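You operate a simulated robot arm through the tools that you are given. There is no shell and no other tool. Be economical: measure what you need, move in short steps, check, and stop when the job is done.

You are at the controls of a simulated two-armed robot. One attempt, no reset.

Task
Take the grey check cell from the front of the sample bench and put it on the roller bed. Put one of the green tags from the tag shelf of the jar rack on top of the rimmed pallet. Put the round teal tub on the top of the green sack stack away on the shelf under the two drawers. Take the scoop and put it on the shelf under the funnel bench. Put the teal spanner on the top of the green sack stack away on the spanner end of the gripper bench. Lift the tote lid open. Any order will do. Set down upright: check cell, teal spanner.

It is judged by the outcome, as a careful person would: the job done as asked, and still so three seconds after it is handed in. It fails if anything else is knocked over, pushed out of place, dropped, spilled or broken. A push-on lid holds only when it is set on centred and level and pressed home; a screw cap is set on level and turned clockwise until tight.

Robot
Two 7-joint arms with two-finger parallel grippers on one trunk, on a base that drives. Base frame: it is fixed to the floor where the robot stands at the start and does not move with it; the origin is under the middle of the robot, x ahead of it, y to its left, z up. Readings come in mm, degrees, newtons and seconds.
The left shoulder is at the start at [60, 189, 1203], the right one opposite. With the tool pointing down near the work surface each hand reaches from about 100 to 480 mm from the robot's upright axis, wherever it stands, measured 20 degrees to its own side. Places, roughly: check cell [500, -250, 1000]; green tag [500, -1500, 750]; rimmed pallet [-1500, -1000, 750]; roller bed (21x15 cm) [440, -4600, 820]; round teal tub (12x13x8 cm) [900, 3200, 800]; scoop (6x15x5 cm) [900, 4500, 800]; shelf under the funnel bench [800, 4700, 200]; shelf under the two drawers [800, -6500, 200]; spanner end of the gripper bench (29x13 cm) [-4380, 2500, 860]; teal spanner [750, 3500, 750]; tote lid [700, 5800, 900]. Payload 3.43 kg a hand.
The TCP of each hand is the grasp point between the finger pads, 30 mm short of the fingertips. In the tool frame z runs along the fingers and y along their closing line. Largest opening 94 mm; finger width 28, thickness 10; the body of the gripper, 50 by 96 mm, starts 55 mm behind the TCP.
Orientation is that of the tool frame in the base frame, as a unit quaternion [x, y, z, w]. With the fingers straight down and closing along the base's y, the tool's x points along the base's -x, its y along +y and its z along -z.

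Tools
- The arms move only by the tool move_arm. It takes "left_series", "right_series" or both (then of equal length, played together; a hand with none holds still); each is a list that holds one entry, the list of rows, each a list of 7 numbers: the shift along the tool's x, y, z in units of 40 mm (1.0 is 40 mm), then the turn, a rotation vector about the tool's x, y, z in units of 5 degrees (1.0 is 5 degrees), then the finger opening in mm, from 0 to 94. In form: [[[x, y, z, rx, ry, rz, fingers], ...]]. A call has 1 to 10 rows; each row shifts and turns the commanded pose from where the row before left it, along the tool's axes as they then stand. A call with a number of a shift or a turn outside -1 to 1 is refused whole. Each row takes 0.2 s and may step no farther than 50 mm and 8.6 degrees from the row before; otherwise, or with a gripper value out of range, the whole call is refused. Where a pose cannot be reached the arm comes as near as it can. A force on the tool above 40 N (or 10 N above the force at the start of the call, whichever is more), or a blocked arm, ends the call early, and 0.2 s more pass. The fingers move at their own pace (about 153 mm/s each) and stop on an object; they squeeze with about 24 N. The grip force told is the motor's: it shows also when the fingers shut on nothing. Time passes only in rows, and 0.2 s behind the last, so rows that do not move let the fingers close. The reply holds the time, the measured pose of the TCP, the force on the tool along the base axes, the opening and the grip force, in the units named above and with some noise, with the torque about the TCP (base axes, N m) and any sound that the robot's microphone picked up, and new pictures: "show" is both (left out), scene, wrist or none (wrist: the cameras of the hands that moved).
- Cameras (640 x 400 px; columns grow to the right, rows downward): "scene" is now at [12.5, -20, 1749.3]; the picture's right is [-0.17, -0.99, 0.00], its down [-0.82, 0.14, -0.55] and it looks along [0.54, -0.09, -0.84] (base axes); focal length 291 px, centre (320, 200). "left" rides on the left gripper at [76, -14, -103] in its tool frame; the picture's right is [0.18, 0.98, 0.00], its down [-0.75, 0.14, -0.64] and it looks along [-0.63, 0.12, 0.77] (tool axes); focal length 243 px, centre (320, 200). "right" rides on the right gripper at [76, 14, -103] in its tool frame; the picture's right is [-0.18, 0.98, 0.00], its down [-0.75, -0.14, -0.64] and it looks along [-0.63, -0.12, 0.77] (tool axes); focal length 243 px, centre (320, 200). There is no depth. A picture from a camera that has moved, and an enlarged one, comes with that camera's place and axes in the base frame and with its lens. The place of the scene camera against the robot may be out by one fixed shift of up to 12 mm in any direction.
- lift_body(by): slides the trunk up (or, below 0, down) by that many mm; the arms and the scene camera ride with it, the base frame stays. It gives what a move gives, with no picture.
- steer(legs): drives the robot by 1 to 6 legs, each [ahead, left, turn to the left] in mm, mm and degrees, along the robot's own axes; the way and the turn of a leg run together, so that a leg with both is an arc; at most 1500 mm and 180 degrees a leg. The arms and the cameras ride along, it lands a little off, and it stops where it bumps. It gives what a move gives, and a new picture of the scene camera.
- pan_tilt(pan, tilt): turns the head with the scene camera to pan (to the left, within 86 degrees either way) and tilt (down, from -29 to 69), counted from straight ahead of the robot. It gives what a move gives, and a new picture of the scene camera.
- zoom(camera, box): a new picture of the part [left, top, right, bottom] of that camera's present view, enlarged. No time passes.
- finish_job(): hands the job in; it is judged then, once.

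Work in short steps. Places have to be worked out from the pictures, the camera data and where the tool is seen: move nearer, look again, correct. Check each grasp and each placing, and mend what went wrong. You have 175 turns and 260 pictures in all, those below and enlarged ones among them. Open the grippers and draw the arms clear of the work before you hand the job in, unless the task says otherwise; then end with one line.

The tools are called after ">>>" by a JSON object that holds its "api" and its "payload". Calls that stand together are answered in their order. move_arm: Moves the arms, as the interface text tells. Its arguments: {"type":"object","properties":{"left_series":{"type":"array","items":{"type":"array","items":{"type":"array","items":{"type":"number"}}}},"right_series":{"type":"array","items":{"type":"array","items":{"type":"array","items":{"type":"number"}}}},"show":{"type":"string","enum":["both","scene","wrist","none"]}},"required":[]} The other tools are called the same way: lift_body (by) slides the trunk up or down; steer (legs) drives the base; pan_tilt (pan, tilt) turns the head that bears the scene camera; zoom (camera, box) takes an enlarged picture of a part of a camera's view; finish_job () hands the job in.

At the start:

```text
time_s: 0.0
left_position: [348.2, -25.8, 1134.8]
left_tool_rot: [0.0, 1.0, -0.001, 0.001]
left_force: [0.0, 0.4, 0.2]
left_torque: [-0.05, 0.04, -0.04]
left_opening: 94.0
left_grip_force: 0.2
right_position: [286.7, -297.1, 1093.6]
right_tool_rot: [0.0, 1.0, 0.0, 0.0]
right_force: [0.1, 0.8, 0.4]
right_torque: [0.04, 0.02, 0.02]
right_opening: 93.9
right_grip_force: 0.0
trunk travel left (down, up): [-875.0, 115.0]
robot x, y, heading: [0.4, -1.0, 0.2]
head pan, tilt: [-9.6, 56.7]
```

scene: 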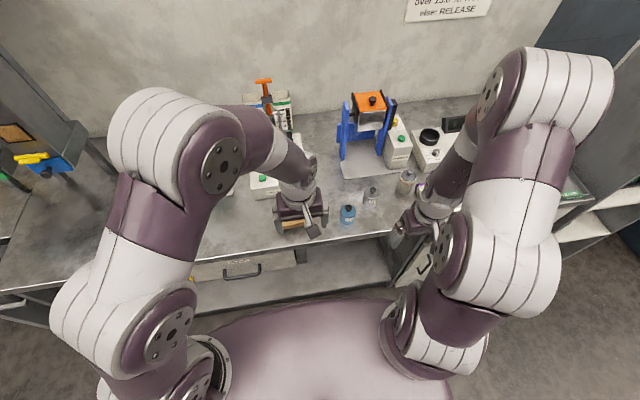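
right: 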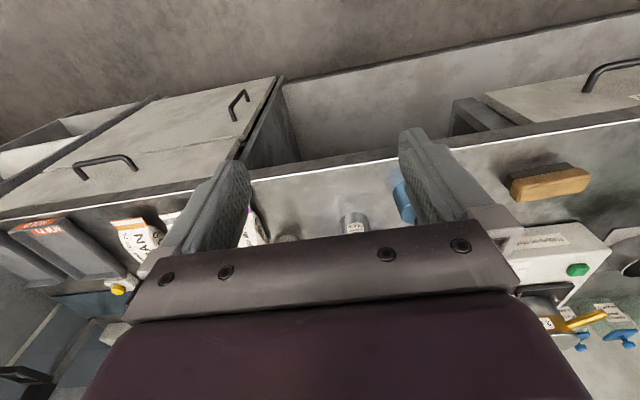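
left: 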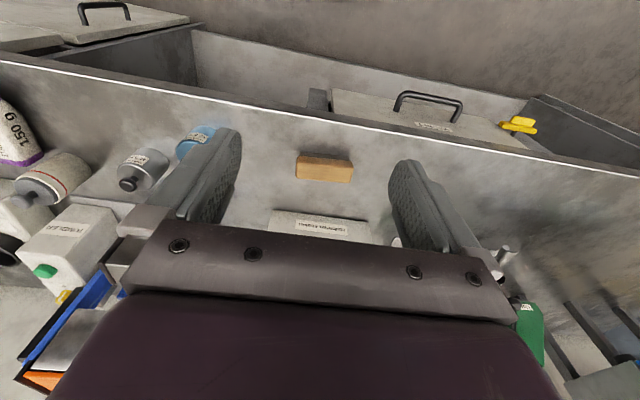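

I see several small bottles at the bench front. I zoom in to identify the grey check cell.

>>> {"api": "zoom", "payload": {"camera": "scene", "box": [300, 80, 480, 240]}}

>>> {"api": "zoom", "payload": {"camera": "right", "box": [200, 130, 460, 260]}}

```text
2.50 times, centred on (390, 160) of scene
camera zoom: at [12.5, -20.0, 1749.3], right [-0.17, -0.99, 0.0], down [-0.82, 0.14, -0.55], along [0.54, -0.09, -0.84], focal length 728 px, centre (145, 300)
```

zoom: 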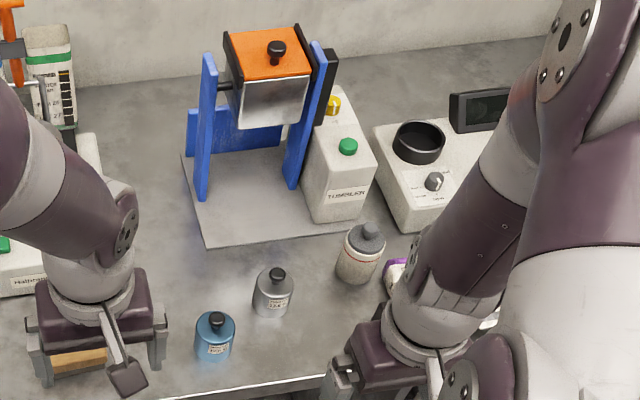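

```text
2.46 times, centred on (330, 195) of right
camera zoom: at [209.4, -282.4, 1196.1], right [0.18, 0.98, 0.0], down [0.75, -0.14, 0.64], along [0.63, -0.12, -0.77], focal length 597 px, centre (295, 212)
```

zoom: 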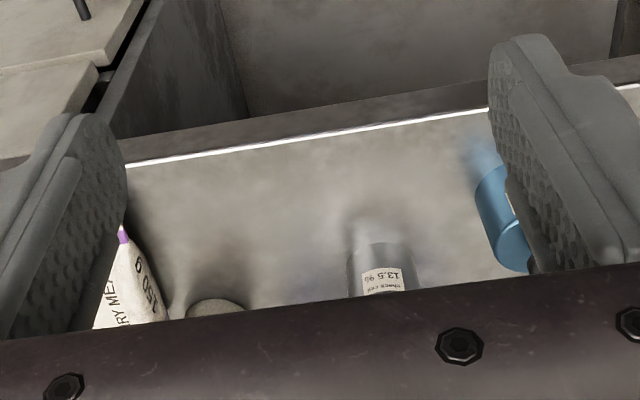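

The grey check cell is at about [520, -281], just beyond a comfortable reach, so I drive ahead a little.

>>> {"api": "steer", "payload": {"legs": [[130, 0, 0]]}}

```text
time_s: 1.3
left_position: [476.7, -24.8, 1134.7]
left_tool_rot: [0.0, 1.0, -0.002, 0.002]
left_force: [0.4, -0.5, -0.4]
left_torque: [-0.01, -0.01, 0.02]
left_opening: 94.1
left_grip_force: 0.1
right_position: [416.5, -297.9, 1093.3]
right_tool_rot: [-0.001, 1.0, 0.0, 0.0]
right_force: [-0.6, 0.9, -0.4]
right_torque: [0.0, -0.05, -0.03]
right_opening: 94.0
right_grip_force: 0.1
trunk travel left (down, up): [-875.0, 115.0]
robot x, y, heading: [131.3, 1.7, -0.3]
head pan, tilt: [-9.6, 56.7]
camera scene: at [140.3, -20.0, 1749.3], right [-0.17, -0.99, 0.0], down [-0.82, 0.14, -0.55], along [0.54, -0.09, -0.83], focal length 291 px, centre (320, 200)
```

scene: 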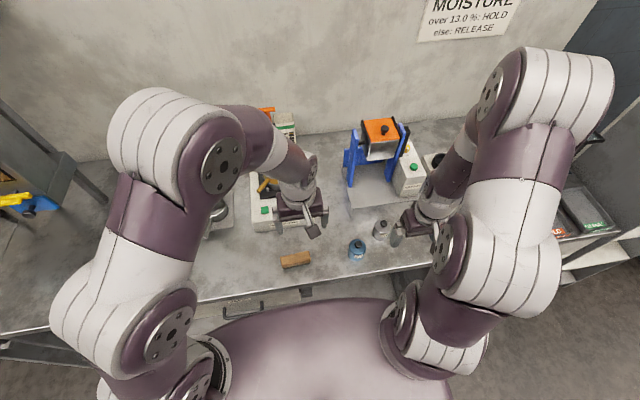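

Grey cell now at about [530, -285]. I move the right hand forward and down partially and look.

>>> {"api": "move_arm", "payload": {"right_series": [[[-1, 0.1, 0, 0, 0, 0, 94], [-1, 0.1, 0, 0, 0, 0, 94], [-0.5, 0.1, 0.7, 0, 0, 0, 94], [0, 0, 1, 0, 0, 0, 94]]]}}

```text
time_s: 2.3
left_position: [479.6, -26.2, 1134.8]
left_tool_rot: [0.0, 1.0, -0.001, 0.001]
left_force: [0.6, 0.2, -0.4]
left_torque: [0.02, 0.0, -0.04]
left_opening: 94.0
left_grip_force: 0.0
right_position: [515.4, -285.9, 1023.6]
right_tool_rot: [0.0, 1.0, 0.0, -0.001]
right_force: [-1.2, 0.1, -0.6]
right_torque: [-0.01, 0.02, 0.0]
right_opening: 94.2
right_grip_force: 0.1
trunk travel left (down, up): [-875.0, 115.0]
robot x, y, heading: [131.8, -2.2, -0.1]
head pan, tilt: [-9.6, 56.7]
camera scene: at [143.1, -20.7, 1749.3], right [-0.17, -0.99, 0.0], down [-0.82, 0.14, -0.55], along [0.54, -0.09, -0.84], focal length 291 px, centre (320, 200)
camera right: at [439.5, -270.8, 1126.7], right [0.18, 0.98, 0.0], down [0.75, -0.14, 0.64], along [0.63, -0.12, -0.77], focal length 243 px, centre (320, 200)
```

scene: 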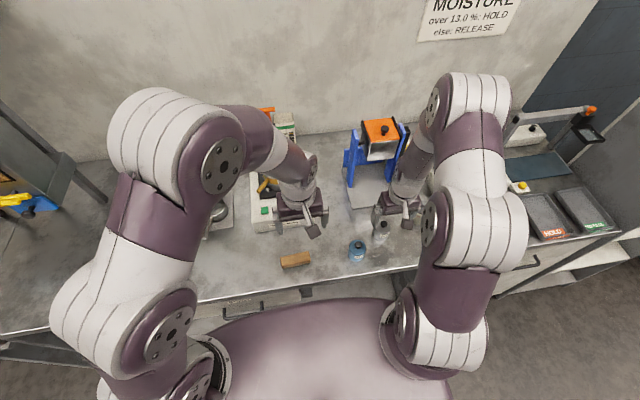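
right: 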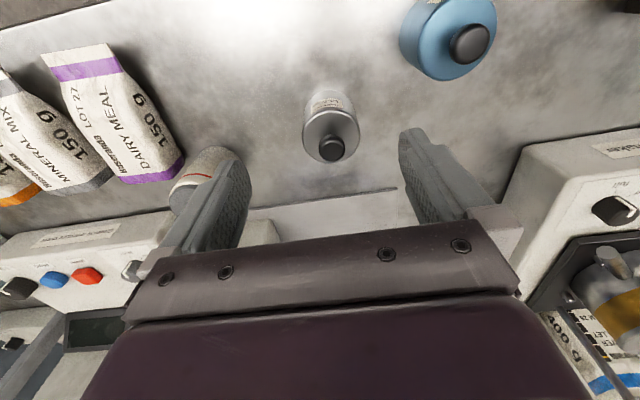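

Cell centre judged around [533, -280]; I centre over it and lower to z≈965.

>>> {"api": "move_arm", "payload": {"right_series": [[[-0.45, 0.15, 0, 0, 0, 0, 94], [0, 0, 0.8, 0, 0, 0, 94], [0, 0, 0.7, 0, 0, 0, 94]]], "show": "wrist"}}

```text
time_s: 3.1
left_position: [477.5, -25.2, 1136.0]
left_tool_rot: [0.0, 1.0, -0.001, 0.001]
left_force: [0.5, 0.8, 0.0]
left_torque: [0.0, 0.03, -0.03]
left_opening: 94.1
left_grip_force: 0.1
right_position: [533.6, -279.3, 965.4]
right_tool_rot: [-0.001, 1.0, 0.0, -0.001]
right_force: [-0.4, -0.1, 0.0]
right_torque: [0.01, -0.03, 0.02]
right_opening: 94.0
right_grip_force: 0.1
trunk travel left (down, up): [-875.0, 115.0]
robot x, y, heading: [129.6, 2.6, -0.2]
head pan, tilt: [-9.6, 56.7]
camera right: at [458.3, -264.2, 1068.2], right [0.18, 0.98, 0.0], down [0.75, -0.14, 0.64], along [0.63, -0.12, -0.77], focal length 243 px, centre (320, 200)
```

right: 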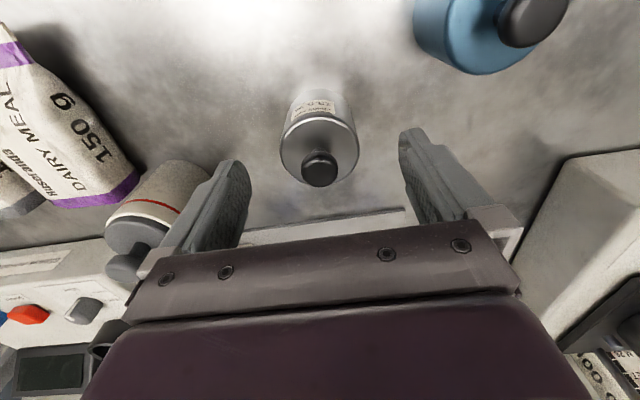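

Knob at about [542, -280, 931]. I nudge forward 8 mm and lower around the body.

>>> {"api": "move_arm", "payload": {"right_series": [[[-0.2, 0, 0.5, 0, 0, 0, 94], [0, 0, 0.6, 0, 0, 0, 94], [0, 0, 0.2, 0, 0, 0, 94]]], "show": "wrist"}}

```text
time_s: 3.9
left_position: [478.3, -25.6, 1134.2]
left_tool_rot: [0.001, 1.0, -0.001, 0.001]
left_force: [-1.3, -0.3, -0.2]
left_torque: [0.0, -0.01, 0.0]
left_opening: 94.2
left_grip_force: 0.1
right_position: [541.2, -279.4, 914.0]
right_tool_rot: [0.0, 1.0, 0.0, -0.001]
right_force: [0.5, -0.8, 0.5]
right_torque: [0.01, -0.04, 0.02]
right_opening: 93.9
right_grip_force: 0.1
trunk travel left (down, up): [-875.0, 115.0]
robot x, y, heading: [128.9, -1.5, 0.1]
head pan, tilt: [-9.6, 56.7]
camera right: at [464.3, -263.3, 1016.4], right [0.18, 0.98, 0.0], down [0.75, -0.14, 0.64], along [0.63, -0.12, -0.77], focal length 243 px, centre (320, 200)
```

right: 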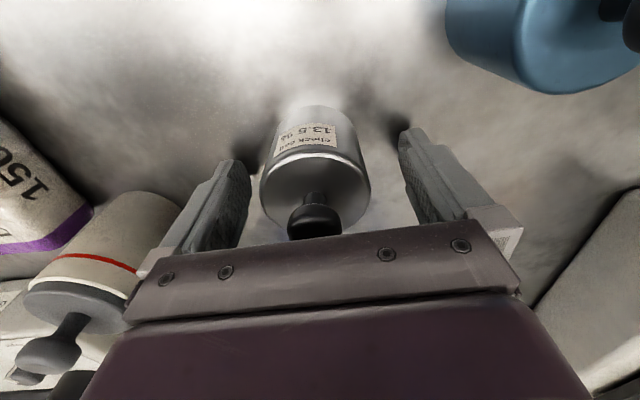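

The body sits between the fingers; I lower about 12 mm more and close.

>>> {"api": "move_arm", "payload": {"right_series": [[[-0.05, 0, 0.3, 0, 0, 0, 94], [0, 0, 0, 0, 0, 0, 40], [0, 0, 0, 0, 0, 0, 40], [0, 0, 0, 0, 0, 0, 40]]], "show": "wrist"}}

```text
time_s: 4.2
left_position: [476.5, -24.3, 1136.1]
left_tool_rot: [0.0, 1.0, -0.002, 0.002]
left_force: [-0.1, -0.4, -0.1]
left_torque: [0.0, -0.01, 0.02]
left_opening: 93.9
left_grip_force: 0.0
right_position: [541.1, -278.0, 909.9]
right_tool_rot: [-0.001, 1.0, 0.0, 0.0]
right_force: [-2.1, 0.4, 2.4]
right_torque: [-0.04, -0.17, 0.01]
right_opening: 93.7
right_grip_force: 0.0
trunk travel left (down, up): [-875.0, 115.0]
robot x, y, heading: [129.4, -0.9, 0.1]
head pan, tilt: [-9.6, 56.7]
stopped in row 1 (right hand): the force on the tool passed its limit at 61 N (the readings are from after the stop); the commanded pose is now the measured one
camera right: at [464.8, -263.3, 1012.8], right [0.18, 0.98, 0.0], down [0.75, -0.14, 0.64], along [0.63, -0.12, -0.77], focal length 243 px, centre (320, 200)
```

right: 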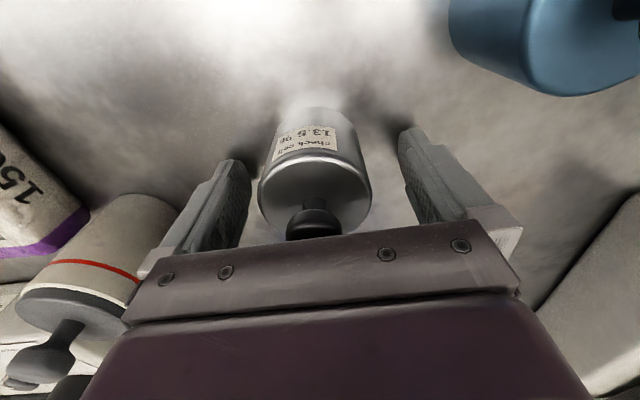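

Tips touched the bench (surface ≈ 880). I raise 4 mm and close.

>>> {"api": "move_arm", "payload": {"right_series": [[[0, 0, -0.1, 0, 0, 0, 94], [0, 0, 0, 0, 0, 0, 40], [0, 0, 0, 0, 0, 0, 40], [0, 0, 0, 0, 0, 0, 40]]], "show": "wrist"}}

```text
time_s: 5.2
left_position: [479.0, -25.8, 1134.9]
left_tool_rot: [0.0, 1.0, -0.001, 0.001]
left_force: [0.1, 0.3, 0.2]
left_torque: [0.01, -0.01, 0.03]
left_opening: 93.9
left_grip_force: 0.0
right_position: [543.9, -279.4, 912.2]
right_tool_rot: [-0.001, 1.0, 0.0, -0.001]
right_force: [-0.6, 0.9, -0.3]
right_torque: [-0.02, -0.04, 0.0]
right_opening: 54.6
right_grip_force: 24.0
trunk travel left (down, up): [-875.0, 115.0]
robot x, y, heading: [130.0, -1.6, 0.1]
head pan, tilt: [-9.6, 56.7]
camera right: at [466.7, -264.6, 1014.8], right [0.18, 0.98, 0.0], down [0.76, -0.14, 0.64], along [0.63, -0.12, -0.77], focal length 243 px, centre (320, 200)
```

right: 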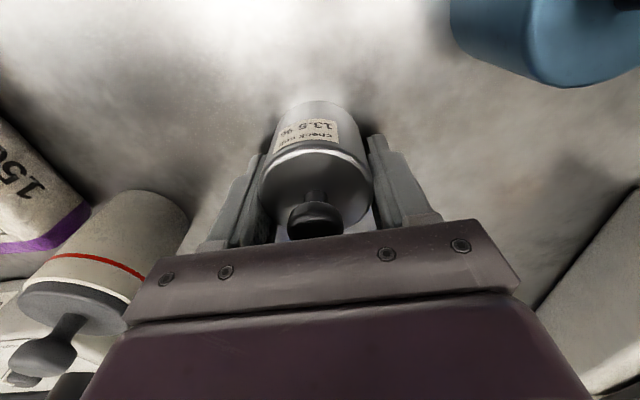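

Gripped at 55 mm. I lift and retract the hand (cell bottom is 32 mm below the TCP), the left hand also rising slightly back.

>>> {"api": "move_arm", "payload": {"right_series": [[[0, 0, -0.5, 0, 0, 0, 40], [0, 0, -1, 0, 0, 0, 40], [0, 0, -1, 0, 0, 0, 40], [0, 0, -1, 0, 0, 0, 40], [0, 0, -1, 0, 0, 0, 40], [1, 0, 0, 0, 0, 0, 40], [1, 0, 0, 0, 0, 0, 40], [1, 0, 0, 0, 0, 0, 40], [1, 0, 0, 0, 0, 0, 40]]], "left_series": [[[0, 0, 0, 0, 0, 0, 94], [0, 0, 0, 0, 0, 0, 94], [0, 0, 0, 0, 0, 0, 94], [0, 0, 0, 0, 0, 0, 94], [1, 0, 0, 0, 0, 0, 94], [1, 0, 0, 0, 0, 0, 94], [1, 0, 0, 0, 0, 0, 94], [0.5, 0, 0, 0, 0, 0, 94], [0, 0, 0, 0, 0, 0, 94]]], "show": "scene"}}

>>> {"api": "steer", "payload": {"legs": [[-300, 0, 0]]}}

>>> {"api": "pan_tilt", "payload": {"pan": -70, "tilt": 30}}

```text
time_s: 7.2
left_position: [337.7, -24.0, 1136.6]
left_tool_rot: [0.0, 1.0, -0.001, 0.001]
left_force: [-0.4, 0.2, -0.1]
left_torque: [0.02, -0.02, -0.02]
left_opening: 94.0
left_grip_force: 0.2
right_position: [381.2, -277.8, 1093.5]
right_tool_rot: [0.0, 1.0, 0.0, 0.001]
right_force: [-0.5, -0.4, -0.6]
right_torque: [0.02, -0.03, -0.02]
right_opening: 54.1
right_grip_force: 24.2
trunk travel left (down, up): [-875.0, 115.0]
robot x, y, heading: [132.2, -1.7, -0.0]
head pan, tilt: [-9.6, 56.7]
camera scene: at [140.9, -20.2, 1749.3], right [-0.17, -0.99, 0.0], down [-0.82, 0.14, -0.55], along [0.54, -0.09, -0.83], focal length 291 px, centre (320, 200)
```

scene: 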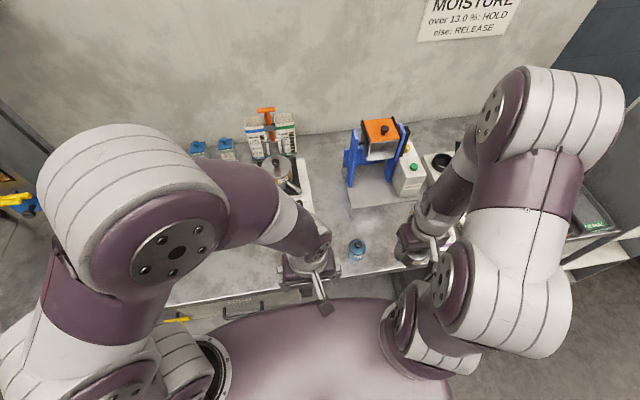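

```text
time_s: 9.3
left_position: [34.2, -24.7, 1134.6]
left_tool_rot: [-0.001, 1.0, -0.001, 0.001]
left_force: [0.2, 0.4, 0.7]
left_torque: [0.03, 0.02, 0.0]
left_opening: 93.9
left_grip_force: 0.0
right_position: [78.2, -278.1, 1094.2]
right_tool_rot: [0.0, 1.0, 0.0, -0.002]
right_force: [-0.1, 0.4, -1.8]
right_torque: [-0.01, 0.02, 0.01]
right_opening: 54.7
right_grip_force: 23.7
trunk travel left (down, up): [-875.0, 115.0]
robot x, y, heading: [-172.9, 2.9, -0.2]
head pan, tilt: [-9.6, 56.7]
camera scene: at [-162.0, -20.1, 1749.2], right [-0.17, -0.99, 0.0], down [-0.82, 0.14, -0.55], along [0.54, -0.09, -0.84], focal length 291 px, centre (320, 200)
```

scene: 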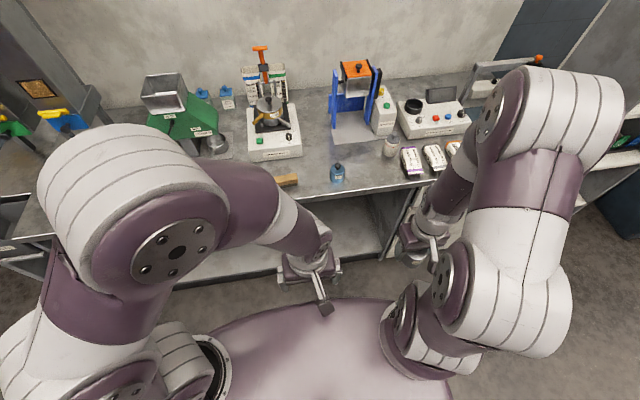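

```text
time_s: 10.6
left_position: [32.0, -23.6, 1135.3]
left_tool_rot: [-0.001, 1.0, -0.001, 0.001]
left_force: [0.1, 0.7, 0.0]
left_torque: [0.0, 0.01, -0.02]
left_opening: 94.2
left_grip_force: 0.0
right_position: [76.7, -278.5, 1093.9]
right_tool_rot: [0.0, 1.0, 0.0, -0.001]
right_force: [0.7, 0.1, -2.2]
right_torque: [-0.01, -0.02, 0.02]
right_opening: 54.4
right_grip_force: 23.7
trunk travel left (down, up): [-875.0, 115.0]
robot x, y, heading: [-176.3, 1.2, -0.1]
head pan, tilt: [-70.0, 30.0]
camera scene: at [-202.8, -93.4, 1787.3], right [-0.94, -0.34, 0.0], down [-0.17, 0.47, -0.87], along [0.3, -0.81, -0.5], focal length 291 px, centre (320, 200)
```

scene: 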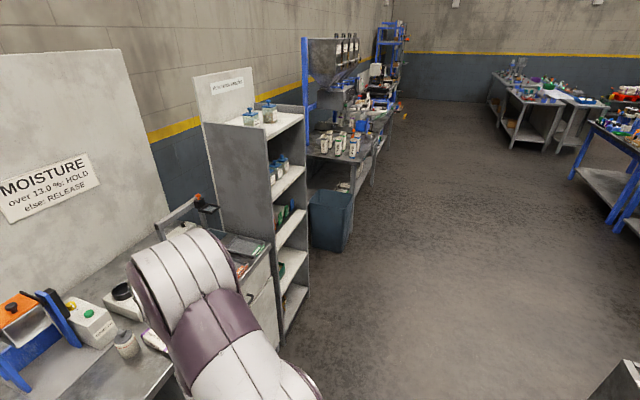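

The jar rack stands next to the bench with its open side towards me. I drive right to stand before it.

>>> {"api": "steer", "payload": {"legs": [[-100, -1450, 0]]}}

>>> {"api": "pan_tilt", "payload": {"pan": 0, "tilt": 45}}

```text
time_s: 17.9
left_position: [-66.6, -1476.0, 1135.3]
left_tool_rot: [0.0, 1.0, -0.002, 0.001]
left_force: [-0.6, 0.6, -0.5]
left_torque: [-0.01, 0.0, -0.05]
left_opening: 93.9
left_grip_force: 0.1
right_position: [-22.4, -1730.8, 1094.0]
right_tool_rot: [-0.001, 1.0, 0.001, -0.001]
right_force: [-0.7, -0.2, -1.4]
right_torque: [0.01, -0.02, 0.01]
right_opening: 54.4
right_grip_force: 24.1
trunk travel left (down, up): [-875.0, 115.0]
robot x, y, heading: [-275.5, -1455.4, 0.1]
head pan, tilt: [-70.0, 30.0]
camera scene: at [-301.9, -1545.1, 1787.4], right [-0.94, -0.34, 0.0], down [-0.17, 0.47, -0.87], along [0.3, -0.81, -0.5], focal length 291 px, centre (320, 200)
```

scene: 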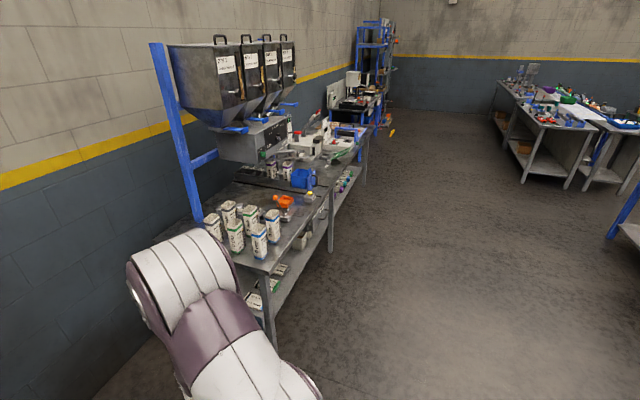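

```text
time_s: 19.3
left_position: [-66.7, -1475.9, 1134.8]
left_tool_rot: [0.0, 1.0, -0.001, 0.001]
left_force: [-0.2, 0.4, 0.8]
left_torque: [-0.01, 0.0, 0.01]
left_opening: 94.0
left_grip_force: 0.0
right_position: [-22.8, -1730.8, 1093.2]
right_tool_rot: [0.0, 1.0, 0.0, -0.002]
right_force: [-0.1, 0.2, -2.1]
right_torque: [-0.02, 0.01, -0.01]
right_opening: 54.2
right_grip_force: 23.8
trunk travel left (down, up): [-875.0, 115.0]
robot x, y, heading: [-275.8, -1450.1, 0.0]
head pan, tilt: [0.0, 45.0]
camera scene: at [-251.6, -1460.7, 1764.8], right [0.0, -1.0, 0.0], down [-0.71, 0.0, -0.71], along [0.71, 0.0, -0.71], focal length 291 px, centre (320, 200)
```

scene: 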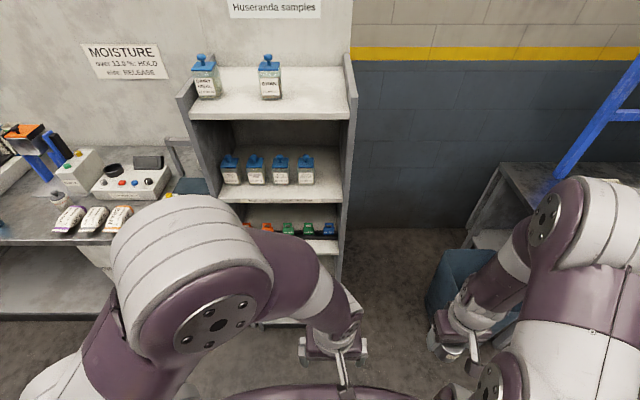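

The third shelf holds the tags. I zoom in on it.

>>> {"api": "zoom", "payload": {"camera": "scene", "box": [220, 190, 360, 280]}}

```text
4.44 times, centred on (290, 235) of scene
camera zoom: at [-251.6, -1460.7, 1764.8], right [0.0, -1.0, 0.0], down [-0.71, 0.0, -0.71], along [0.71, 0.0, -0.71], focal length 1295 px, centre (453, 44)
```

zoom: 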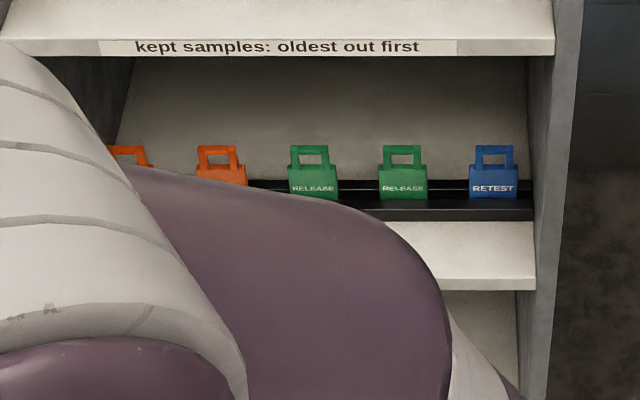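

The tags stand upright, green "RELEASE" at roughly [544, -1413, 790]. I lower the trunk and pitch the left tool to point forward and 30° down.

>>> {"api": "lift_body", "payload": {"by": -220}}

>>> {"api": "move_arm", "payload": {"left_series": [[[0, 0, 0, 0, -1, 0, 80], [0, 0, 0, 0, -1, 0, 80], [0, 0, 0, 0, -1, 0, 80], [0, 0, 0, 0, -1, 0, 80], [0, 0, 0, 0, -1, 0, 80], [0, 0, 0, 0, -1, 0, 80], [0, 0, 0, 0, -1, 0, 80], [0, 0, 0, 0, -1, 0, 80], [0, 0, 0, 0, -1, 0, 80], [0, 0, 0, 0, -1, 0, 80]]], "show": "none"}}

>>> {"api": "move_arm", "payload": {"left_series": [[[0, 0, 0, 0, -1, 0, 80], [0, 0, 0, 0, -1, 0, 80]]]}}

```text
time_s: 21.6
left_position: [-65.8, -1475.9, 915.8]
left_tool_rot: [0.0, 1.0, -0.001, 0.0]
left_force: [0.4, 0.2, 0.1]
left_torque: [0.03, 0.02, -0.02]
left_opening: 93.9
left_grip_force: 0.0
right_position: [-23.1, -1730.9, 873.3]
right_tool_rot: [0.0, 1.0, 0.001, -0.001]
right_force: [-0.7, 0.2, -1.5]
right_torque: [0.04, -0.03, -0.02]
right_opening: 54.3
right_grip_force: 24.0
trunk travel left (down, up): [-655.0, 335.0]
robot x, y, heading: [-280.1, -1449.9, -0.0]
head pan, tilt: [0.0, 45.0]
```

```text
time_s: 22.6
left_position: [-67.0, -1477.2, 919.4]
left_tool_rot: [0.006, 0.986, -0.004, 0.169]
left_force: [-7.8, 4.9, 17.8]
left_torque: [-0.36, 1.72, -0.54]
left_opening: 80.2
left_grip_force: 0.0
right_position: [-23.2, -1730.1, 873.4]
right_tool_rot: [-0.001, 1.0, 0.0, -0.001]
right_force: [0.6, 0.7, -2.1]
right_torque: [-0.04, -0.03, -0.01]
right_opening: 54.3
right_grip_force: 24.1
trunk travel left (down, up): [-655.0, 335.0]
robot x, y, heading: [-275.5, -1452.1, 0.1]
head pan, tilt: [0.0, 45.0]
stopped in row 5 (left hand): the force on the tool passed its limit at 114 N (the readings are from after the stop); the commanded pose is now the measured one
```

```text
time_s: 22.9
left_position: [-64.8, -1477.2, 919.8]
left_tool_rot: [0.006, 0.984, -0.005, 0.176]
left_force: [-6.1, 4.4, 14.8]
left_torque: [-0.26, 1.38, -0.52]
left_opening: 79.8
left_grip_force: 0.1
right_position: [-24.0, -1731.4, 872.3]
right_tool_rot: [-0.001, 1.0, 0.0, -0.002]
right_force: [1.4, -0.8, -1.1]
right_torque: [-0.02, -0.04, 0.0]
right_opening: 54.5
right_grip_force: 24.2
trunk travel left (down, up): [-655.0, 335.0]
robot x, y, heading: [-274.2, -1453.2, 0.3]
head pan, tilt: [0.0, 45.0]
stopped in row 1 (left hand): the force on the tool passed its limit at 77 N (the readings are from after the stop); the commanded pose is now the measured one
camera scene: at [-251.8, -1460.4, 1544.7], right [0.0, -1.0, 0.0], down [-0.71, 0.0, -0.71], along [0.71, 0.0, -0.71], focal length 291 px, centre (320, 200)
camera left: at [-171.1, -1489.7, 990.2], right [-0.16, 0.98, -0.07], down [0.49, 0.14, 0.86], along [0.86, 0.1, -0.5], focal length 243 px, centre (320, 200)
```

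scene: 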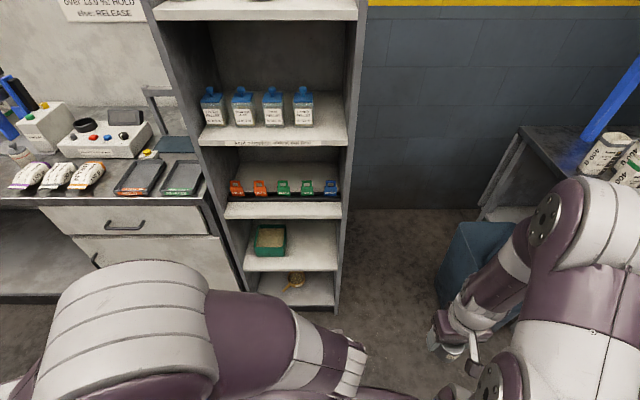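
left: 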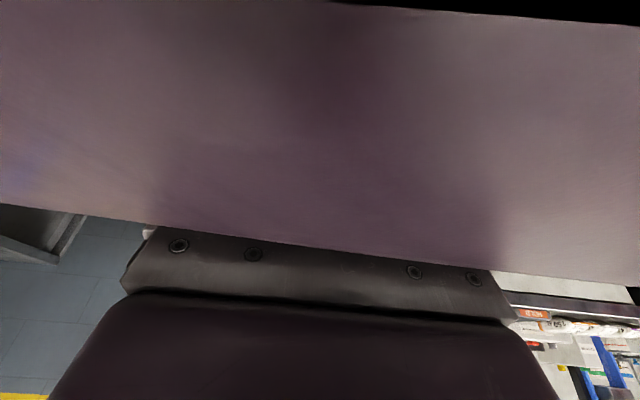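

The left gripper touches the robot's own body; I move it forward and up, then continue pitching.

>>> {"api": "move_arm", "payload": {"left_series": [[[-0.5, 0, 0, 0, 0, 0, 80], [-1, 0, 0, 0, 0, 0, 80], [-1, 0, 0, 0, 0, 0, 80], [-1, 0, 0, 0, -1, 0, 80], [-1, 0, 0, 0, -1, 0, 80], [0, 0, 0, 0, -1, 0, 80], [0, 0, 0, 0, -1, 0, 80], [0, 0, 0, 0, -1, 0, 80], [0, 0, 0, 0, -1, 0, 80], [0, 0, 0, 0, -1, 0, 80]]]}}

```text
time_s: 25.1
left_position: [104.1, -1480.8, 986.0]
left_tool_rot: [0.005, 0.885, -0.006, 0.466]
left_force: [-0.3, 0.7, -0.5]
left_torque: [-0.02, 0.0, -0.01]
left_opening: 80.1
left_grip_force: 0.1
right_position: [-23.4, -1730.7, 873.8]
right_tool_rot: [-0.001, 1.0, 0.0, -0.001]
right_force: [-0.2, 0.2, -0.8]
right_torque: [0.02, -0.04, 0.0]
right_opening: 54.1
right_grip_force: 24.3
trunk travel left (down, up): [-655.0, 335.0]
robot x, y, heading: [-274.9, -1450.8, 0.0]
head pan, tilt: [0.0, 45.0]
camera scene: at [-251.6, -1460.6, 1544.8], right [0.0, -1.0, 0.0], down [-0.71, 0.0, -0.71], along [0.71, 0.0, -0.71], focal length 291 px, centre (320, 200)
camera left: at [-23.5, -1492.0, 981.5], right [-0.09, 0.98, -0.16], down [-0.1, 0.15, 0.98], along [0.99, 0.1, 0.08], focal length 243 px, centre (320, 200)
```

scene: 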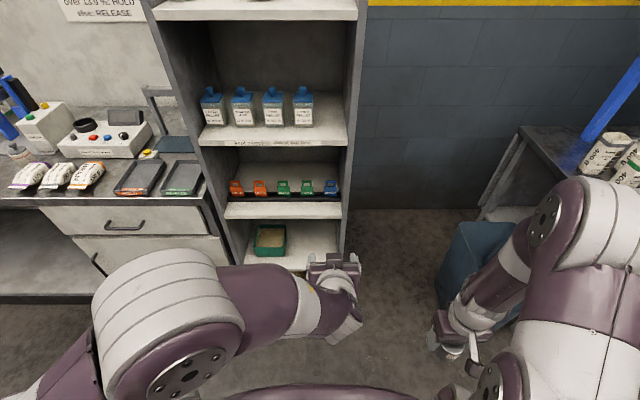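
left: 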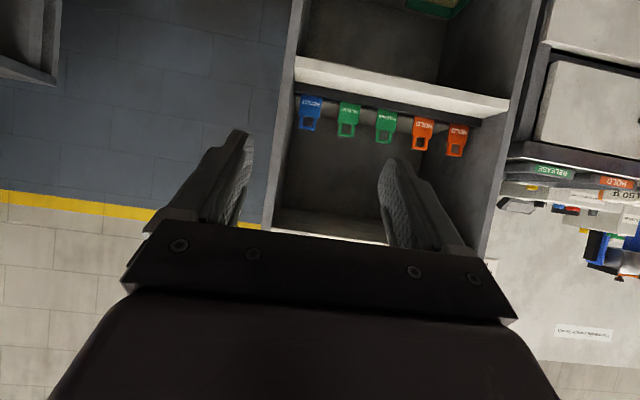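

The tags are at about [522, -1408, 841]. I lower and sidestep the hand, then drive forward 270 mm.

>>> {"api": "move_arm", "payload": {"left_series": [[[0.6, 0.6, 0.42, 0, -0.45, 0, 80], [0.6, 0.6, 0.42, 0, -0.45, 0, 80], [0.6, 0.6, 0.42, 0, 0, 0, 80]]], "show": "none"}}

>>> {"api": "steer", "payload": {"legs": [[270, 0, 0]]}}

>>> {"api": "zoom", "payload": {"camera": "left", "box": [160, 0, 480, 200]}}

```text
time_s: 25.9
left_position: [108.6, -1405.8, 897.6]
left_tool_rot: [0.005, 0.867, -0.006, 0.499]
left_force: [-0.3, -0.4, -0.4]
left_torque: [-0.03, 0.0, 0.0]
left_opening: 80.1
left_grip_force: 0.0
right_position: [-22.2, -1730.0, 872.9]
right_tool_rot: [-0.001, 1.0, -0.001, -0.001]
right_force: [0.1, -0.2, -2.6]
right_torque: [0.04, 0.02, 0.0]
right_opening: 54.1
right_grip_force: 23.9
trunk travel left (down, up): [-655.0, 335.0]
robot x, y, heading: [-274.2, -1449.9, -0.0]
head pan, tilt: [0.0, 45.0]
```

```text
time_s: 27.8
left_position: [373.9, -1406.0, 898.9]
left_tool_rot: [0.004, 0.867, -0.005, 0.498]
left_force: [1.0, 0.7, 0.3]
left_torque: [0.0, 0.0, -0.02]
left_opening: 79.7
left_grip_force: 0.0
right_position: [241.6, -1730.5, 874.3]
right_tool_rot: [-0.001, 1.0, 0.0, -0.002]
right_force: [0.5, -0.5, -3.3]
right_torque: [-0.02, 0.03, 0.01]
right_opening: 54.2
right_grip_force: 23.9
trunk travel left (down, up): [-655.0, 335.0]
robot x, y, heading: [-14.5, -1450.0, 0.2]
head pan, tilt: [0.0, 45.0]
camera scene: at [13.9, -1460.1, 1544.7], right [0.0, -1.0, 0.0], down [-0.71, 0.0, -0.71], along [0.71, 0.0, -0.71], focal length 291 px, centre (320, 200)
```

scene: 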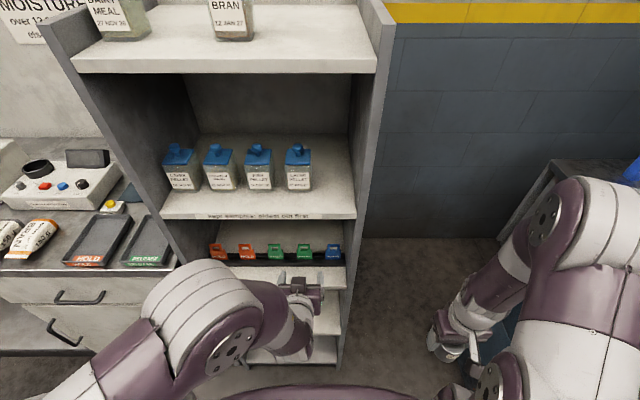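

```text
2.00 times, centred on (320, 100) of left
camera zoom: at [247.5, -1418.1, 884.1], right [-0.08, 0.98, -0.16], down [-0.17, 0.15, 0.97], along [0.98, 0.11, 0.16], focal length 485 px, centre (320, 400)
```

zoom: 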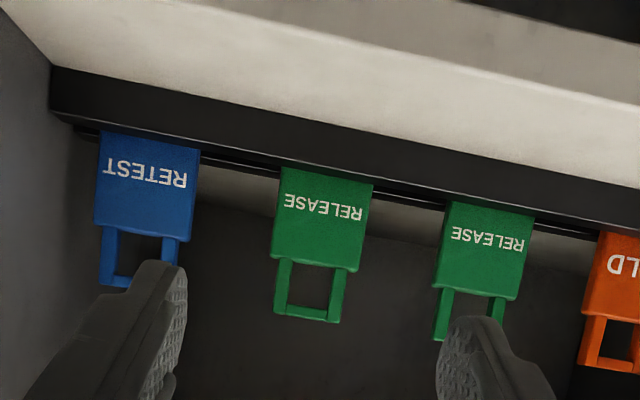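

Right green tag: centre y≈-1404, body z 807–853, x≈517. I approach along the line with 72 mm opening, most of the way, and check.

>>> {"api": "move_arm", "payload": {"left_series": [[[-0.15, 0, 0.9, 0, 0, 0, 72], [-0.15, 0, 0.9, 0, 0, 0, 72], [-0.15, 0.05, 0.9, 0, 0, 0, 72]]]}}

>>> {"api": "zoom", "payload": {"camera": "scene", "box": [200, 200, 360, 300]}}

```text
time_s: 28.6
left_position: [476.7, -1406.6, 858.7]
left_tool_rot: [0.003, 0.867, -0.005, 0.499]
left_force: [-0.2, 0.0, -0.6]
left_torque: [-0.02, 0.0, 0.02]
left_opening: 72.0
left_grip_force: 0.1
right_position: [242.8, -1730.1, 873.0]
right_tool_rot: [-0.001, 1.0, 0.0, -0.001]
right_force: [0.3, -0.1, -2.1]
right_torque: [-0.01, -0.01, 0.02]
right_opening: 54.2
right_grip_force: 24.1
trunk travel left (down, up): [-655.0, 335.0]
robot x, y, heading: [-11.5, -1453.9, 0.1]
head pan, tilt: [0.0, 45.0]
camera scene: at [14.2, -1460.1, 1544.7], right [0.0, -1.0, 0.0], down [-0.71, 0.0, -0.71], along [0.71, 0.0, -0.71], focal length 291 px, centre (320, 200)
camera left: at [350.5, -1418.3, 845.3], right [-0.08, 0.98, -0.16], down [-0.17, 0.15, 0.97], along [0.98, 0.11, 0.16], focal length 243 px, centre (320, 200)
```

scene: 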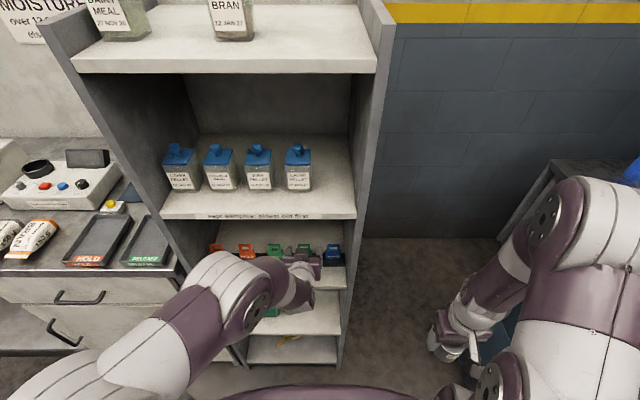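
left: 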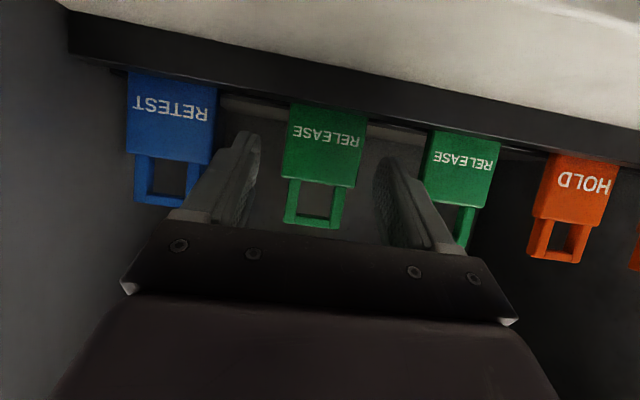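

```text
4.00 times, centred on (280, 250) of scene
camera zoom: at [14.2, -1460.1, 1544.7], right [0.0, -1.0, 0.0], down [-0.71, 0.0, -0.71], along [0.71, 0.0, -0.71], focal length 1166 px, centre (480, 0)
```

zoom: 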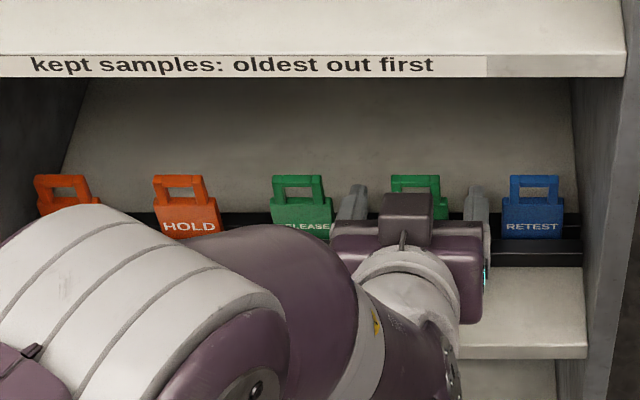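

Aligned between the fingers. I advance ~36 mm along the tool and close.

>>> {"api": "move_arm", "payload": {"left_series": [[[-0.05, 0.1, 0.5, 0, 0, 0, 72], [0, 0, 0.4, 0, 0, 0, 72], [0, 0, 0, 0, 0, 0, 35], [0, 0, 0, 0, 0, 0, 35]]]}}

```text
time_s: 29.6
left_position: [509.7, -1402.6, 843.9]
left_tool_rot: [0.004, 0.867, -0.005, 0.499]
left_force: [0.6, -1.3, -0.2]
left_torque: [0.02, -0.01, -0.01]
left_opening: 47.0
left_grip_force: 24.1
right_position: [241.7, -1729.6, 872.6]
right_tool_rot: [-0.001, 1.0, 0.0, -0.001]
right_force: [0.5, -0.5, -1.2]
right_torque: [-0.01, -0.04, 0.0]
right_opening: 53.9
right_grip_force: 23.8
trunk travel left (down, up): [-655.0, 335.0]
robot x, y, heading: [-14.2, -1451.3, 0.1]
head pan, tilt: [0.0, 45.0]
camera scene: at [13.3, -1460.2, 1544.7], right [0.0, -1.0, 0.0], down [-0.71, 0.0, -0.71], along [0.71, 0.0, -0.71], focal length 291 px, centre (320, 200)
camera left: at [382.5, -1414.4, 830.2], right [-0.08, 0.98, -0.16], down [-0.17, 0.15, 0.97], along [0.98, 0.11, 0.16], focal length 243 px, centre (320, 200)
```

scene: 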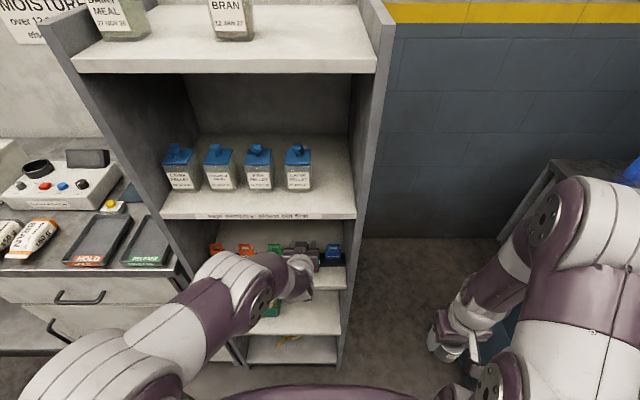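
left: 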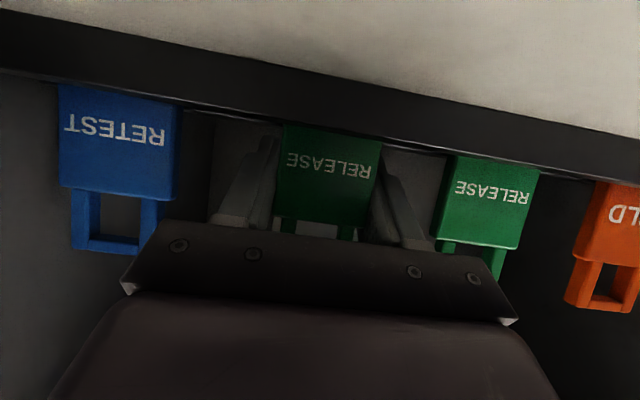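

Gripped at 47 mm. I lift straight up 52 mm to clear the holder.

>>> {"api": "move_arm", "payload": {"left_series": [[[-0.43, 0, -0.25, 0, 0, 0, 35], [-0.43, 0, -0.25, 0, 0, 0, 35], [-0.26, 0, -0.15, 0, 0, 0, 35]]]}}

```text
time_s: 30.4
left_position: [507.7, -1402.2, 896.0]
left_tool_rot: [0.003, 0.867, -0.005, 0.499]
left_force: [-1.1, -0.1, -0.8]
left_torque: [0.02, -0.03, 0.0]
left_opening: 47.0
left_grip_force: 23.7
right_position: [242.2, -1730.0, 873.7]
right_tool_rot: [-0.001, 1.0, 0.0, -0.001]
right_force: [0.4, 0.0, -2.7]
right_torque: [0.0, -0.05, 0.03]
right_opening: 54.3
right_grip_force: 24.1
trunk travel left (down, up): [-655.0, 335.0]
robot x, y, heading: [-10.9, -1449.2, 0.1]
head pan, tilt: [0.0, 45.0]
camera scene: at [12.8, -1460.0, 1544.7], right [0.0, -1.0, 0.0], down [-0.71, 0.0, -0.71], along [0.71, 0.0, -0.71], focal length 291 px, centre (320, 200)
camera left: at [381.7, -1413.5, 882.4], right [-0.08, 0.98, -0.16], down [-0.17, 0.15, 0.97], along [0.98, 0.11, 0.16], focal length 243 px, centre (320, 200)
```

scene: 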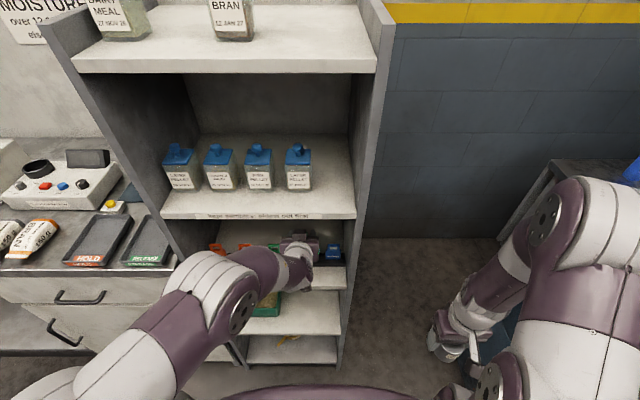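
left: 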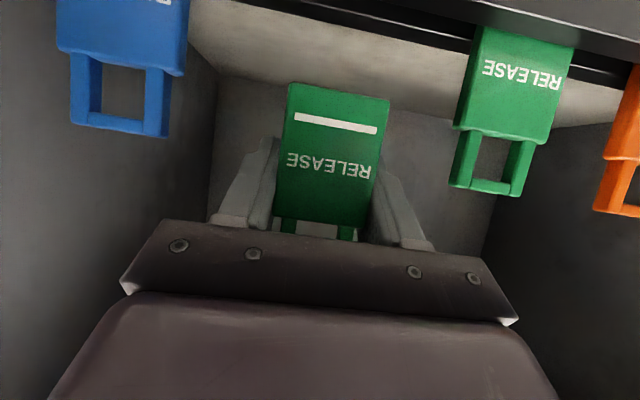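

The tag is free. I drive back and turn left to look for the pallet.

>>> {"api": "steer", "payload": {"legs": [[-400, 0, 0], [0, 0, 90]]}}

>>> {"api": "pan_tilt", "payload": {"pan": 60, "tilt": 35}}

```text
time_s: 36.6
left_position: [-449.8, -933.1, 896.1]
left_tool_rot: [-0.605, 0.621, 0.346, 0.359]
left_force: [-0.3, 0.6, -0.8]
left_torque: [-0.02, 0.03, 0.01]
left_opening: 47.1
left_grip_force: 24.4
right_position: [-126.1, -1205.5, 873.6]
right_tool_rot: [-0.701, 0.713, -0.001, 0.0]
right_force: [0.8, 0.1, -1.4]
right_torque: [0.02, 0.0, -0.01]
right_opening: 54.2
right_grip_force: 23.9
trunk travel left (down, up): [-655.0, 335.0]
robot x, y, heading: [-410.3, -1453.3, 89.2]
head pan, tilt: [0.0, 45.0]
camera scene: at [-405.5, -1439.8, 1544.7], right [1.0, -0.02, 0.0], down [-0.01, -0.71, -0.71], along [0.01, 0.71, -0.71], focal length 291 px, centre (320, 200)
```

scene: 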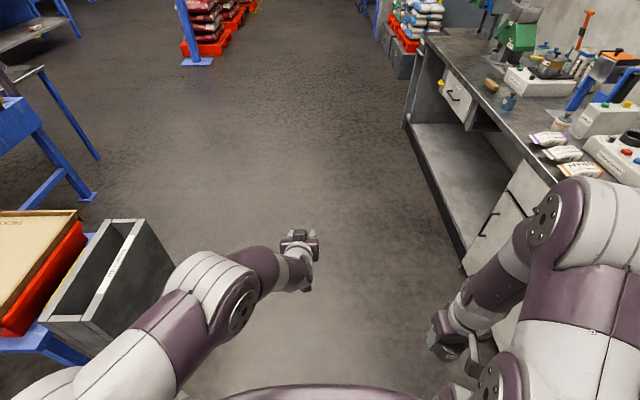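

```text
time_s: 37.9
left_position: [-450.0, -932.1, 895.0]
left_tool_rot: [-0.605, 0.621, 0.345, 0.359]
left_force: [0.2, -0.1, -0.1]
left_torque: [0.01, -0.02, 0.01]
left_opening: 47.0
left_grip_force: 24.0
right_position: [-126.4, -1205.3, 873.4]
right_tool_rot: [-0.702, 0.713, -0.001, 0.0]
right_force: [0.6, -0.8, -0.9]
right_torque: [0.03, -0.01, 0.01]
right_opening: 53.8
right_grip_force: 23.9
trunk travel left (down, up): [-655.0, 335.0]
robot x, y, heading: [-410.0, -1450.5, 89.3]
head pan, tilt: [60.0, 35.0]
camera scene: at [-482.2, -1475.9, 1559.6], right [0.51, 0.86, 0.0], down [0.49, -0.3, -0.82], along [-0.7, 0.42, -0.57], focal length 291 px, centre (320, 200)
```

scene: 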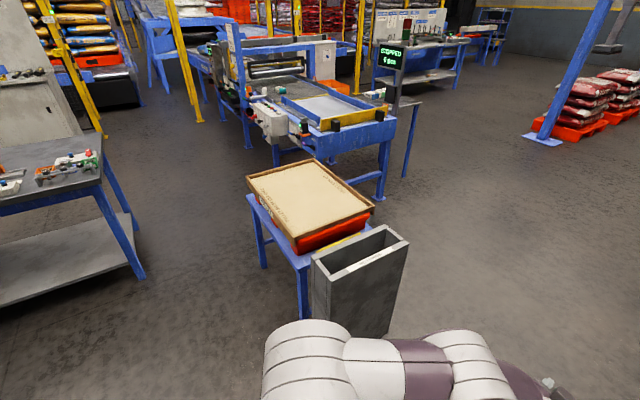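

I see a rimmed board on a blue stand; zoom to confirm.

>>> {"api": "zoom", "payload": {"camera": "scene", "box": [230, 140, 420, 290]}}

```text
2.67 times, centred on (325, 215) of scene
camera zoom: at [-482.2, -1475.9, 1559.6], right [0.51, 0.86, 0.0], down [0.49, -0.3, -0.82], along [-0.7, 0.42, -0.57], focal length 777 px, centre (307, 160)
```

zoom: 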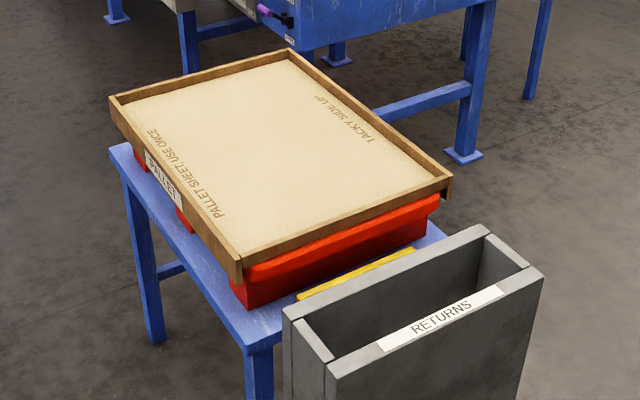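

That is the pallet (top ≈ 770, x −1830…−1250, y −1134…−720), with a returns box beside it. I drive around to stand on its −y side.

>>> {"api": "steer", "payload": {"legs": [[-330, 0, 0], [0, 1060, 0]]}}

>>> {"api": "pan_tilt", "payload": {"pan": 0, "tilt": 45}}

```text
time_s: 45.0
left_position: [-1486.7, -1216.2, 896.7]
left_tool_rot: [-0.595, 0.63, 0.34, 0.365]
left_force: [-0.2, 0.7, -0.3]
left_torque: [0.01, 0.03, 0.02]
left_opening: 47.2
left_grip_force: 23.4
right_position: [-1170.9, -1499.4, 874.0]
right_tool_rot: [-0.691, 0.723, -0.001, -0.001]
right_force: [-0.8, -0.3, -1.6]
right_torque: [0.01, 0.01, 0.0]
right_opening: 53.8
right_grip_force: 24.2
trunk travel left (down, up): [-655.0, 335.0]
robot x, y, heading: [-1458.4, -1739.7, 87.4]
head pan, tilt: [60.0, 35.0]
camera scene: at [-1534.1, -1758.9, 1559.6], right [0.54, 0.84, 0.0], down [0.48, -0.31, -0.82], along [-0.69, 0.44, -0.57], focal length 291 px, centre (320, 200)
```

scene: 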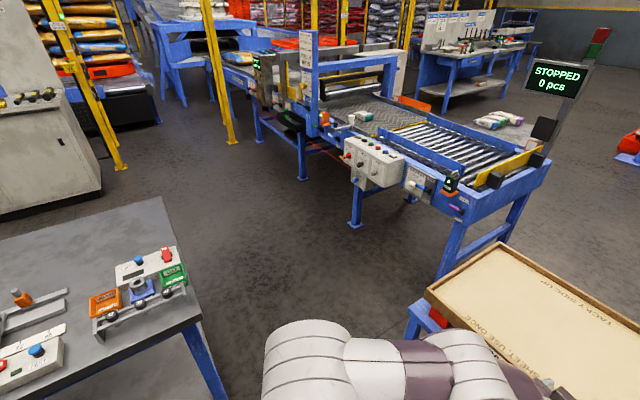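

```text
time_s: 46.3
left_position: [-1485.4, -1217.2, 897.7]
left_tool_rot: [-0.597, 0.629, 0.342, 0.363]
left_force: [0.3, -0.3, -1.0]
left_torque: [-0.02, -0.04, 0.03]
left_opening: 47.1
left_grip_force: 24.5
right_position: [-1170.5, -1500.2, 872.7]
right_tool_rot: [-0.691, 0.723, -0.001, 0.0]
right_force: [0.6, 0.1, -1.0]
right_torque: [0.02, -0.01, -0.04]
right_opening: 53.8
right_grip_force: 24.3
trunk travel left (down, up): [-655.0, 335.0]
robot x, y, heading: [-1458.7, -1736.2, 87.4]
head pan, tilt: [0.0, 45.0]
camera scene: at [-1455.9, -1725.1, 1544.7], right [1.0, -0.04, 0.0], down [-0.03, -0.71, -0.71], along [0.03, 0.71, -0.71], focal length 291 px, centre (320, 200)
```

scene: 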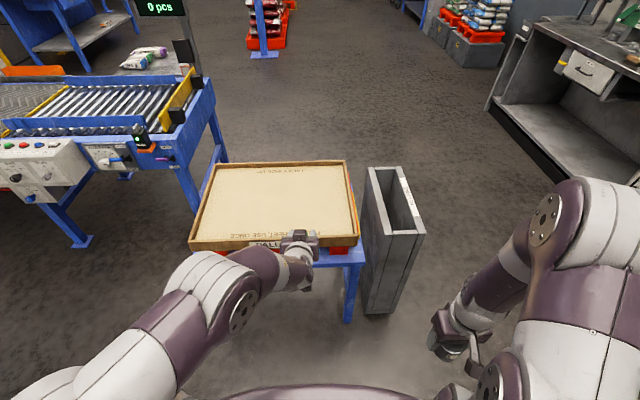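

I drive forward 150 mm so the hand is above the pallet.

>>> {"api": "steer", "payload": {"legs": [[150, 0, 0]]}}

>>> {"api": "zoom", "payload": {"camera": "left", "box": [0, 0, 640, 400]}}

```text
time_s: 47.7
left_position: [-1479.5, -1066.3, 896.5]
left_tool_rot: [-0.595, 0.63, 0.34, 0.365]
left_force: [0.3, -0.1, -0.7]
left_torque: [0.02, 0.0, 0.07]
left_opening: 47.3
left_grip_force: 23.2
right_position: [-1163.0, -1346.9, 873.1]
right_tool_rot: [-0.691, 0.722, -0.002, -0.001]
right_force: [-0.4, 0.0, -1.4]
right_torque: [0.01, 0.02, 0.02]
right_opening: 53.9
right_grip_force: 24.0
trunk travel left (down, up): [-655.0, 335.0]
robot x, y, heading: [-1453.9, -1588.9, 87.3]
head pan, tilt: [0.0, 45.0]
camera scene: at [-1449.1, -1573.6, 1544.7], right [1.0, -0.04, 0.0], down [-0.03, -0.71, -0.71], along [0.03, 0.71, -0.71], focal length 291 px, centre (320, 200)
```

scene: 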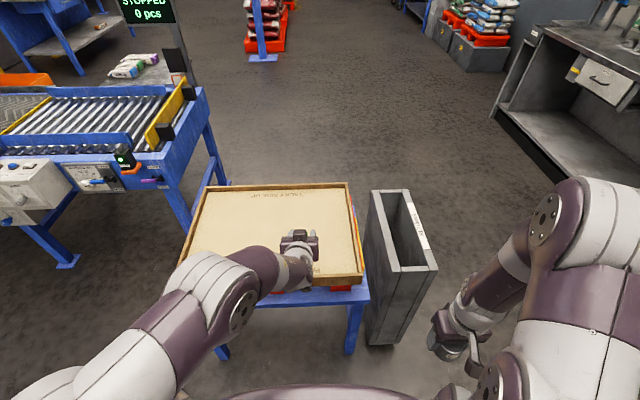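

```text
1.00 times, centred on (320, 200) of left (not enlarged: the box is as wide or as high as the picture)
camera zoom: at [-1471.7, -1192.7, 881.9], right [-0.99, -0.03, -0.16], down [-0.16, -0.17, 0.97], along [-0.06, 0.99, 0.16], focal length 243 px, centre (320, 200)
```

zoom: 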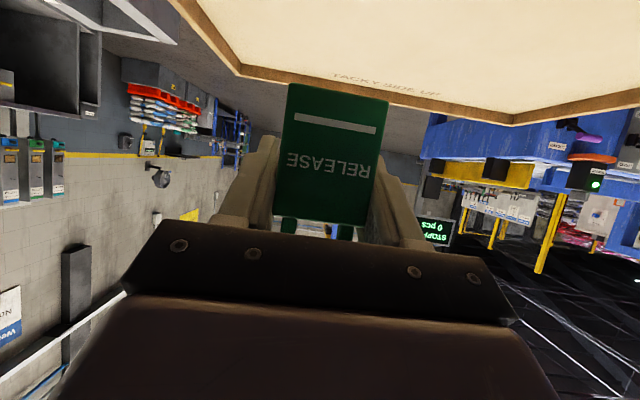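

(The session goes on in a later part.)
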